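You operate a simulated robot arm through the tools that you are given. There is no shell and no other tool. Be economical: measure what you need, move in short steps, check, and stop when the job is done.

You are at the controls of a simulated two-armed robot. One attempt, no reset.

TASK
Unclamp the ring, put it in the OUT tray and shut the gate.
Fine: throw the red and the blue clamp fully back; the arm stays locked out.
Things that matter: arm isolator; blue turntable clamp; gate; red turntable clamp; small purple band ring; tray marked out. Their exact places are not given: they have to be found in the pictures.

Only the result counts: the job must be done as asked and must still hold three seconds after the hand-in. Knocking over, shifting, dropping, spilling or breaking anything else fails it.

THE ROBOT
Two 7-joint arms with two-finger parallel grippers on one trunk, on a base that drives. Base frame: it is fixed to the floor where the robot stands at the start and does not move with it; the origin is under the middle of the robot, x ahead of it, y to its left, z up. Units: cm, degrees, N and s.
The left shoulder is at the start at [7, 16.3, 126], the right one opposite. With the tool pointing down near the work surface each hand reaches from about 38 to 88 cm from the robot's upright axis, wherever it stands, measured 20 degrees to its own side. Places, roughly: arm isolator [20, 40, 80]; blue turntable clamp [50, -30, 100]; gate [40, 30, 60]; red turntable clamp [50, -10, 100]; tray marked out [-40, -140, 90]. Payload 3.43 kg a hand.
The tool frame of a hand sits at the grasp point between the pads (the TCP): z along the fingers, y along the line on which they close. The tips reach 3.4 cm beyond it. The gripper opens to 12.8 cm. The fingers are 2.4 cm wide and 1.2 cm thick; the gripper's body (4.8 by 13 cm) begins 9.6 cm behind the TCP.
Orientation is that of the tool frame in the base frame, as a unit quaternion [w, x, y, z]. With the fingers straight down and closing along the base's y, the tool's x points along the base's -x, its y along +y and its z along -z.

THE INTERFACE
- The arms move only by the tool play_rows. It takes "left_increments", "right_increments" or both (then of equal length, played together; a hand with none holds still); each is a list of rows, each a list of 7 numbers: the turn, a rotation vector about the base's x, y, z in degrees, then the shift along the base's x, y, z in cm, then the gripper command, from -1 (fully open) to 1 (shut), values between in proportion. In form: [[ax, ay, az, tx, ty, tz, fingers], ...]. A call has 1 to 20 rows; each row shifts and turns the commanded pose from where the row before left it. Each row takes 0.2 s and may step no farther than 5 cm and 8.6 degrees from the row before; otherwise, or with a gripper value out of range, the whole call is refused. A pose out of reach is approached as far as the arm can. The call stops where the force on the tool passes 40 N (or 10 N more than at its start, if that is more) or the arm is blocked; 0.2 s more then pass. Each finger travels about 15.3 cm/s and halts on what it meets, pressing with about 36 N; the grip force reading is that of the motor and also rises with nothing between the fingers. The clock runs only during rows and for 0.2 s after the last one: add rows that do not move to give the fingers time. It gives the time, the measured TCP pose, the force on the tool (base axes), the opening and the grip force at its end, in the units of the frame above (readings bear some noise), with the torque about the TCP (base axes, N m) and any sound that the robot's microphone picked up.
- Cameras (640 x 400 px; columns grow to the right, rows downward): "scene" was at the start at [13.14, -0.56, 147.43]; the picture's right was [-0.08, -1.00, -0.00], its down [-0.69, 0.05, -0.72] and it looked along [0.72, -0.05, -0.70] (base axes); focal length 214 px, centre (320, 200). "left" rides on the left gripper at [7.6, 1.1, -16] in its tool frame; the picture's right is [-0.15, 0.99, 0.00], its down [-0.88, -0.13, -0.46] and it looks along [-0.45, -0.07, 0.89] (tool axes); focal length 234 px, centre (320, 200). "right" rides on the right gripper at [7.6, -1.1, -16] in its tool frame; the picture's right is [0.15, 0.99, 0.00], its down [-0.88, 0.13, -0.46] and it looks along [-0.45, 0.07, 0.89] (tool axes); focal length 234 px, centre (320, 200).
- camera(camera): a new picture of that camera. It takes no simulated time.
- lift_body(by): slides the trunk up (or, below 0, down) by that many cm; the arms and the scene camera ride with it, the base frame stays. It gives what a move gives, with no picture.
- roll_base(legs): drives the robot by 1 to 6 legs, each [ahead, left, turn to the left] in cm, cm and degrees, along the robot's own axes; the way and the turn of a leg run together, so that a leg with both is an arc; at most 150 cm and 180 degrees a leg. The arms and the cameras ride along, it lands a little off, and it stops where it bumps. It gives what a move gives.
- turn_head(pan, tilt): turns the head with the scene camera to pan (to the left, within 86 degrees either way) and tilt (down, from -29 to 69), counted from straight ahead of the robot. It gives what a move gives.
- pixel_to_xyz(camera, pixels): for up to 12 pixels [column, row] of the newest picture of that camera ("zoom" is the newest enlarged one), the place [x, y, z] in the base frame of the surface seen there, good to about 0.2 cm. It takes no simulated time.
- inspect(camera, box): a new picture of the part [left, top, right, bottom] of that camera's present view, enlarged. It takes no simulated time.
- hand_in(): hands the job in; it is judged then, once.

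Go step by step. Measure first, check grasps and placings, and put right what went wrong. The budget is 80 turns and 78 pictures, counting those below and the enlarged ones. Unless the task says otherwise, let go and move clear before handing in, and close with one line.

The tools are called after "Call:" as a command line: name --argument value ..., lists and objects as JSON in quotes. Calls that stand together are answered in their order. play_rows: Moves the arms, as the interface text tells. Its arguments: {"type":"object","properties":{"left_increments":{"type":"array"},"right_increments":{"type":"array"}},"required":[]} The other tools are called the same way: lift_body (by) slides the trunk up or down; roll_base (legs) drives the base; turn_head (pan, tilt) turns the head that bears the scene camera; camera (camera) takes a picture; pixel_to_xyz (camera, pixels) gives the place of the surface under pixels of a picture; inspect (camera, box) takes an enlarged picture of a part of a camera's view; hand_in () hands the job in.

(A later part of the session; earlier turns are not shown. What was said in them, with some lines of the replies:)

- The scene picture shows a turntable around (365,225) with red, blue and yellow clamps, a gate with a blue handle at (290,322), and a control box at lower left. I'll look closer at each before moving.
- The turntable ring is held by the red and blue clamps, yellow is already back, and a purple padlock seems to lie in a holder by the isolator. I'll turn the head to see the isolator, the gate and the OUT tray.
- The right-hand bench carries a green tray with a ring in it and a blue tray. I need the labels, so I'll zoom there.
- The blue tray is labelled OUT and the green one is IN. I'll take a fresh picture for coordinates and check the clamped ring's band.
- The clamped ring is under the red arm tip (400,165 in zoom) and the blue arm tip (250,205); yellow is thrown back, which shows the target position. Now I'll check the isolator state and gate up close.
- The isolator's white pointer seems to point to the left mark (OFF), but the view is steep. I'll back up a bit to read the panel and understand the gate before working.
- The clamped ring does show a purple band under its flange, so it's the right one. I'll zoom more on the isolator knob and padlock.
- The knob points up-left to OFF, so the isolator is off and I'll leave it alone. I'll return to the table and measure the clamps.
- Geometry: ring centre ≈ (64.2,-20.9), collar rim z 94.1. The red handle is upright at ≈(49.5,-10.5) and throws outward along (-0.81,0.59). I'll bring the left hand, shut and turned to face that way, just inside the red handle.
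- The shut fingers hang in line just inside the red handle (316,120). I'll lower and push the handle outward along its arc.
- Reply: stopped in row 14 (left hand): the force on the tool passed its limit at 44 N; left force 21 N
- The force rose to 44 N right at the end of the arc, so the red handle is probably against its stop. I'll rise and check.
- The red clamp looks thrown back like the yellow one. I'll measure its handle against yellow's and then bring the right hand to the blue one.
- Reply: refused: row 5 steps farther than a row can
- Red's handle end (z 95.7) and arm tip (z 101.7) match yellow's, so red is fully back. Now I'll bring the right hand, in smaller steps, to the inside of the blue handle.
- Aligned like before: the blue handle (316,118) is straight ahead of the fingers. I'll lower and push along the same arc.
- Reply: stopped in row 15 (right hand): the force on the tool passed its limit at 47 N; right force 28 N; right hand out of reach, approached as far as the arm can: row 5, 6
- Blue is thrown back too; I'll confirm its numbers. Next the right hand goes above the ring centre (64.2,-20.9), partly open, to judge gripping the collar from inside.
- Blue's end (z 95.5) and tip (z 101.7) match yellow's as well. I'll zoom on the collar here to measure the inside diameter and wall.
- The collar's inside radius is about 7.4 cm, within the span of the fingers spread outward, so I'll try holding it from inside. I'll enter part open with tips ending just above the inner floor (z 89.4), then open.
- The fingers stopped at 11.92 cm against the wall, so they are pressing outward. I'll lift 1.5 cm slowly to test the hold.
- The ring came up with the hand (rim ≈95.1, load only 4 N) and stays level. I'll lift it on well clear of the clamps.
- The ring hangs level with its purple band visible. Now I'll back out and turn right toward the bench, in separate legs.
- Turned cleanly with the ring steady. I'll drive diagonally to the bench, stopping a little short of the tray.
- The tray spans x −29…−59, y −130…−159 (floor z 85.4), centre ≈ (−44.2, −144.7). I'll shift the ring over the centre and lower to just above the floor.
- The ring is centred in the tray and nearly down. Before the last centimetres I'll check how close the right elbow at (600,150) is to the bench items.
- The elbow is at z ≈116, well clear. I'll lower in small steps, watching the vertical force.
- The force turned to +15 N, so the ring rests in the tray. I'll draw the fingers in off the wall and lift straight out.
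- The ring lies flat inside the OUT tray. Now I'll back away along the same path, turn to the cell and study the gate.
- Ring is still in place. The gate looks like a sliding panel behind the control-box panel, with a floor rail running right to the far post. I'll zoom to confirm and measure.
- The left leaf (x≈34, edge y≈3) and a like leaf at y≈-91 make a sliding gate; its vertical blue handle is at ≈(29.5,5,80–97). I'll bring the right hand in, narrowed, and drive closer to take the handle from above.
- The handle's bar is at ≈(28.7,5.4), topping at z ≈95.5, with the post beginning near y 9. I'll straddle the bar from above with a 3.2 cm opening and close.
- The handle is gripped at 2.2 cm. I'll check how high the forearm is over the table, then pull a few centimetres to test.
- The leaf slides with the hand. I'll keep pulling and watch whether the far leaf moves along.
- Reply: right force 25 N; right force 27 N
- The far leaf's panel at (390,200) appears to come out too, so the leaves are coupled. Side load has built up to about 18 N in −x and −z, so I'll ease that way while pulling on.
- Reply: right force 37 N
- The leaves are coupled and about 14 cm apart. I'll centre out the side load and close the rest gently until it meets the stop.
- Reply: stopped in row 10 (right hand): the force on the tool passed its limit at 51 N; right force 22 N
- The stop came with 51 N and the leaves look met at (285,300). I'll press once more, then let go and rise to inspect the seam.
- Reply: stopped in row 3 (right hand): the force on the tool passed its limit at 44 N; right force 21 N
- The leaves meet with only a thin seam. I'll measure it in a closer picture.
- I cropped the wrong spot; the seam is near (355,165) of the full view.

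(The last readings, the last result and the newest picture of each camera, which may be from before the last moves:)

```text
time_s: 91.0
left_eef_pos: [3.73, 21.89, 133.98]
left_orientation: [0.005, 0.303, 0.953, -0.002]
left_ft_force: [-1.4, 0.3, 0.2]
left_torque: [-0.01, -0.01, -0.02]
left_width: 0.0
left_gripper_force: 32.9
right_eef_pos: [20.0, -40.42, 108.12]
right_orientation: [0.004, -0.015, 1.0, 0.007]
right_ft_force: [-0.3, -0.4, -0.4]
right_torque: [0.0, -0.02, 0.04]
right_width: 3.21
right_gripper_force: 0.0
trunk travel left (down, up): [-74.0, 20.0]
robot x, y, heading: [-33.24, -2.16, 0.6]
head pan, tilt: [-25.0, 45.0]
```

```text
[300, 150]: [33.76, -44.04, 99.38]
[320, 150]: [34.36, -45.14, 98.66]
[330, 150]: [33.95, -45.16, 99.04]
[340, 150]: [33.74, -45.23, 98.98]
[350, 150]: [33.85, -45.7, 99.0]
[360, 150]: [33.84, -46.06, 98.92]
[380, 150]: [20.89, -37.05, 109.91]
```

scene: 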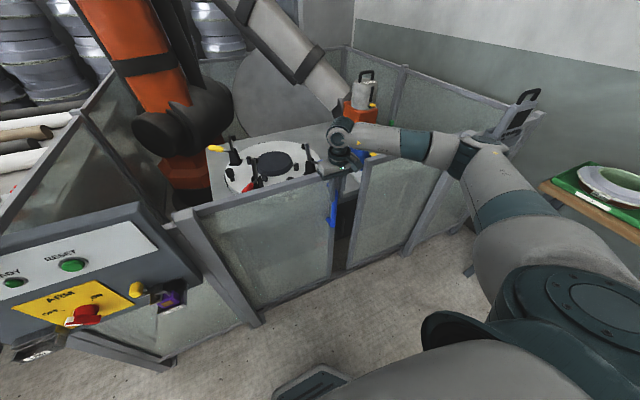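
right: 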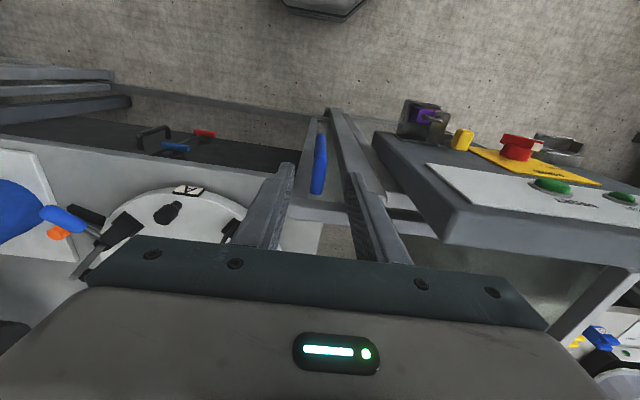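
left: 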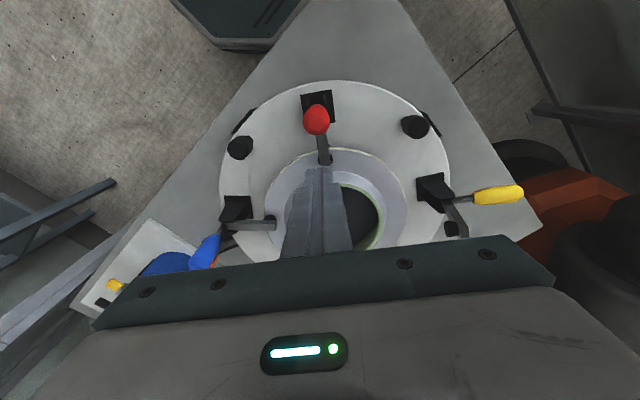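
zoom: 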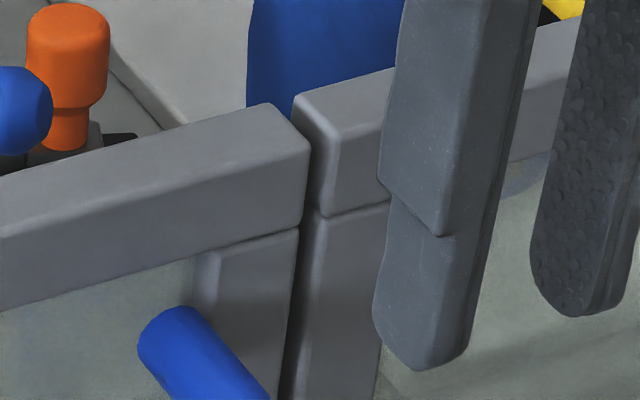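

A seam of about 1 cm remains (y −44.1 to −45.1). To be sure this is the true stop, I'll push the handle cleanly from its left side with shut fingers.

Call:
play_rows --right_increments '[[0, 0, 0, 0, 4, 0, 1], [0, 0, 0, 4, 0, 0, 1], [0, 0, 0, 4.2, 0, 0, 1], [0, 0, 0, 0, 0, -4, 1], [0, 0, 0, 0, 0, -4, 1], [0, 0, 0, 0, 0, -4, 1], [0, 0, 0, 0, 0, -4, 1], [0, 0, 0, 0, 0, -3, 1], [0, 0, 0, 0, 0, 0, 1]]'

Call:
play_rows --right_increments '[[0, 0, 0, 0, -0.6, 0, 1], [0, 0, 0, 0, -0.6, 0, 1], [0, 0, 0, 0, -0.6, 0, 1], [0, 0, 0, 0, -0.4, 0, 1], [0, 0, 0, 0, -0.4, 0, 1], [0, 0, 0, 0, -0.4, 0, 1], [0, 0, 0, 0, -0.4, 0, 1], [0, 0, 0, 0, -0.4, 0, 1], [0, 0, 0, 0, -0.4, 0, 1]]'

Call:
inspect --camera "scene" --box '[331, 155, 379, 185]'

```text
time_s: 93.0
left_eef_pos: [3.73, 21.94, 133.97]
left_orientation: [0.005, 0.302, 0.953, -0.002]
left_ft_force: [0.2, 0.6, 0.8]
left_torque: [0.01, -0.01, -0.01]
left_width: 0.0
left_gripper_force: 32.7
right_eef_pos: [28.33, -36.59, 89.14]
right_orientation: [0.003, -0.015, 1.0, 0.006]
right_ft_force: [-0.1, 0.1, -0.1]
right_torque: [-0.02, 0.02, 0.04]
right_width: 0.01
right_gripper_force: 32.9
trunk travel left (down, up): [-74.0, 20.0]
robot x, y, heading: [-33.08, -2.24, 0.3]
head pan, tilt: [-25.0, 45.0]
```

```text
time_s: 94.1
left_eef_pos: [3.68, 22.15, 133.99]
left_orientation: [0.005, 0.3, 0.954, -0.002]
left_ft_force: [-0.4, -0.4, -0.2]
left_torque: [0.05, 0.03, -0.03]
left_width: 0.0
left_gripper_force: 33.1
right_eef_pos: [28.32, -37.63, 89.3]
right_orientation: [0.003, -0.023, 1.0, 0.013]
right_ft_force: [-0.2, 16.1, 2.2]
right_torque: [-0.72, -0.01, 0.12]
right_width: 0.01
right_gripper_force: 33.0
trunk travel left (down, up): [-74.0, 20.0]
robot x, y, heading: [-32.92, -1.89, 0.8]
head pan, tilt: [-25.0, 45.0]
stopped in row 5 (right hand): the force on the tool passed its limit at 44 N (the readings are from after the stop); the commanded pose is now the measured one
```

```text
13.33 times, centred on (355, 170) of scene
```

zoom: 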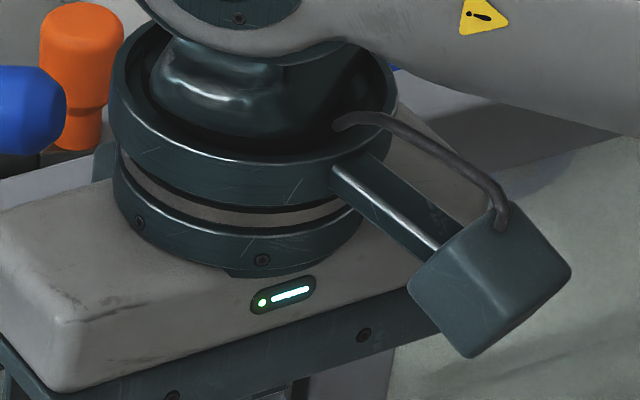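

44 N against a firm stop with no travel: the gate is shut. I'll withdraw and make a final check of everything.

Call:
play_rows --right_increments '[[0, 0, 0, 0, 1.2, 0, 1], [0, 0, 0, 0, 0, 4, 1], [0, 0, 0, 0, 0, 4, 1], [0, 0, 0, 0, 0, 4, 1], [0, 0, 0, 0, 0, 4, 1], [0, 0, 0, 0, 0, 4, 1], [0, 0, 0, -4, 0, 2, 1], [0, 0, 0, -4, 0, 0, 1]]'

Call:
roll_base --legs '[[-25, 0, 0]]'

Call:
turn_head --pan -20 --tilt 38

Call:
camera --camera "scene"

Call:
inspect --camera "scene" --box '[300, 80, 540, 230]'

```text
time_s: 95.9
left_eef_pos: [3.67, 22.06, 134.0]
left_orientation: [0.006, 0.301, 0.954, -0.001]
left_ft_force: [-0.7, -0.3, -0.4]
left_torque: [-0.01, -0.01, -0.02]
left_width: 0.0
left_gripper_force: 33.3
right_eef_pos: [20.34, -36.92, 111.15]
right_orientation: [0.003, -0.02, 1.0, 0.011]
right_ft_force: [0.1, -0.7, 0.3]
right_torque: [0.0, -0.04, 0.01]
right_width: 0.02
right_gripper_force: 33.1
trunk travel left (down, up): [-74.0, 20.0]
robot x, y, heading: [-33.13, -1.87, 0.5]
head pan, tilt: [-25.0, 45.0]
```

```text
time_s: 97.8
left_eef_pos: [-21.18, 21.79, 133.83]
left_orientation: [0.005, 0.303, 0.953, -0.002]
left_ft_force: [-0.4, -0.5, -0.5]
left_torque: [0.0, -0.01, -0.02]
left_width: 0.0
left_gripper_force: 32.8
right_eef_pos: [-4.91, -37.35, 111.05]
right_orientation: [0.002, -0.019, 1.0, 0.01]
right_ft_force: [0.0, -0.5, 0.0]
right_torque: [0.01, 0.0, 0.02]
right_width: 0.0
right_gripper_force: 33.1
trunk travel left (down, up): [-74.0, 20.0]
robot x, y, heading: [-58.2, -2.14, 0.3]
head pan, tilt: [-25.0, 45.0]
```

```text
time_s: 98.4
left_eef_pos: [-21.41, 21.84, 133.99]
left_orientation: [0.006, 0.303, 0.953, -0.002]
left_ft_force: [-0.2, -0.1, 0.6]
left_torque: [-0.01, -0.04, 0.01]
left_width: 0.01
left_gripper_force: 33.2
right_eef_pos: [-4.84, -37.32, 111.3]
right_orientation: [0.003, -0.018, 1.0, 0.01]
right_ft_force: [-0.2, 0.1, 0.9]
right_torque: [-0.01, -0.04, 0.0]
right_width: 0.01
right_gripper_force: 33.3
trunk travel left (down, up): [-74.0, 20.0]
robot x, y, heading: [-58.42, -1.78, 0.4]
head pan, tilt: [-20.0, 38.0]
```

```text
15 pictures are left
```

scene: 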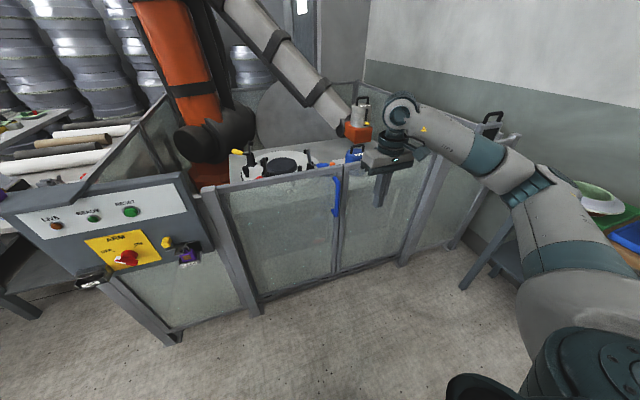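

```text
2.67 times, centred on (420, 155) of scene
```

zoom: 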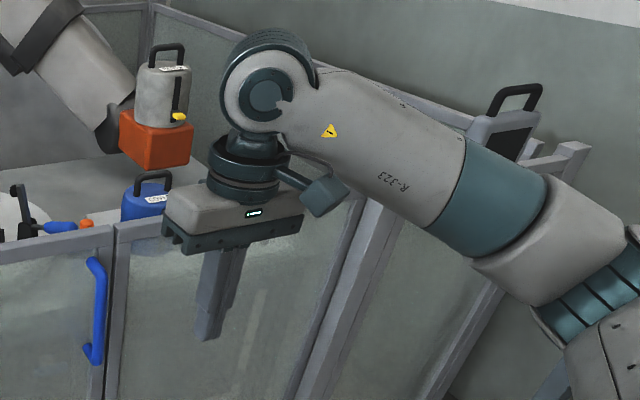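

The gate spans the opening with its leaves together. A last look at the clamps, seam, isolator and tray before handing in.

Call:
inspect --camera "scene" --box '[220, 130, 380, 230]'

Call:
inspect --camera "scene" --box '[20, 180, 220, 300]'

Call:
turn_head --pan -80 --tilt 35

Call:
camera --camera "scene"

```text
4.00 times, centred on (300, 180) of scene
```

zoom: 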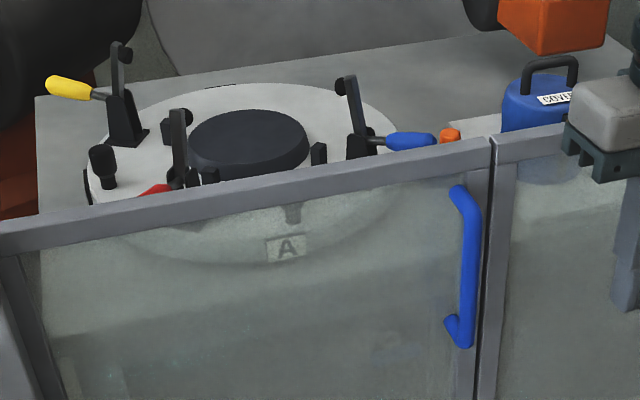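

```text
3.20 times, centred on (120, 240) of scene
```

zoom: 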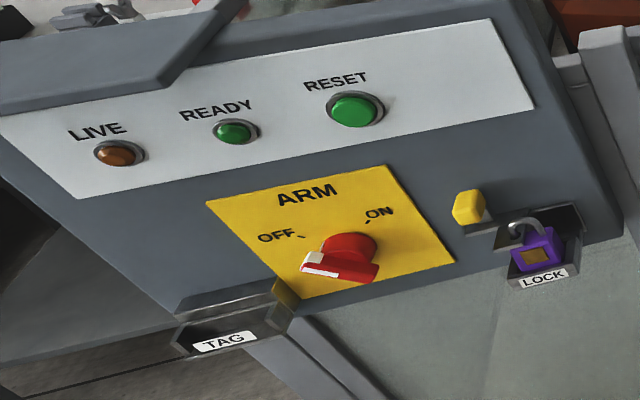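

```text
time_s: 99.7
left_eef_pos: [-21.33, 21.87, 134.02]
left_orientation: [0.005, 0.303, 0.953, -0.002]
left_ft_force: [0.0, -0.8, -0.6]
left_torque: [-0.05, -0.01, 0.0]
left_width: 0.05
left_gripper_force: 33.0
right_eef_pos: [-4.96, -37.37, 111.16]
right_orientation: [0.001, -0.018, 1.0, 0.01]
right_ft_force: [0.4, 0.0, -1.3]
right_torque: [-0.01, -0.03, 0.0]
right_width: 0.0
right_gripper_force: 33.3
trunk travel left (down, up): [-74.0, 20.0]
robot x, y, heading: [-58.35, -2.36, 0.5]
head pan, tilt: [-80.0, 35.0]
```

```text
11 pictures are left
```

scene: 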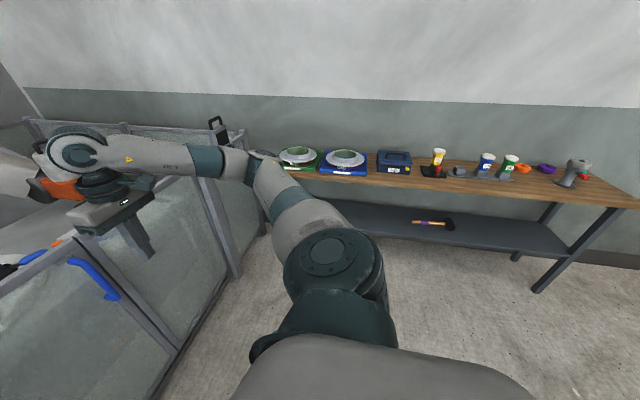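

The ring sits in the OUT tray (345,160), red and blue are thrown back, the gate is shut against its stop and the isolator is untouched at OFF. Handing in.

Call:
hand_in

```text
The job is handed in.
```

I put the purple-band ring in the OUT tray, threw the red and blue clamps fully back, and shut the gate. I did not touch the arm isolator, which still points to OFF. The gate leaves met a firm stop at about 44 N, but a seam of roughly 1 cm remains between them. The purple padlock is where I found it, in the LOCK holder; I read "stays locked out" as leaving the isolator as it was.
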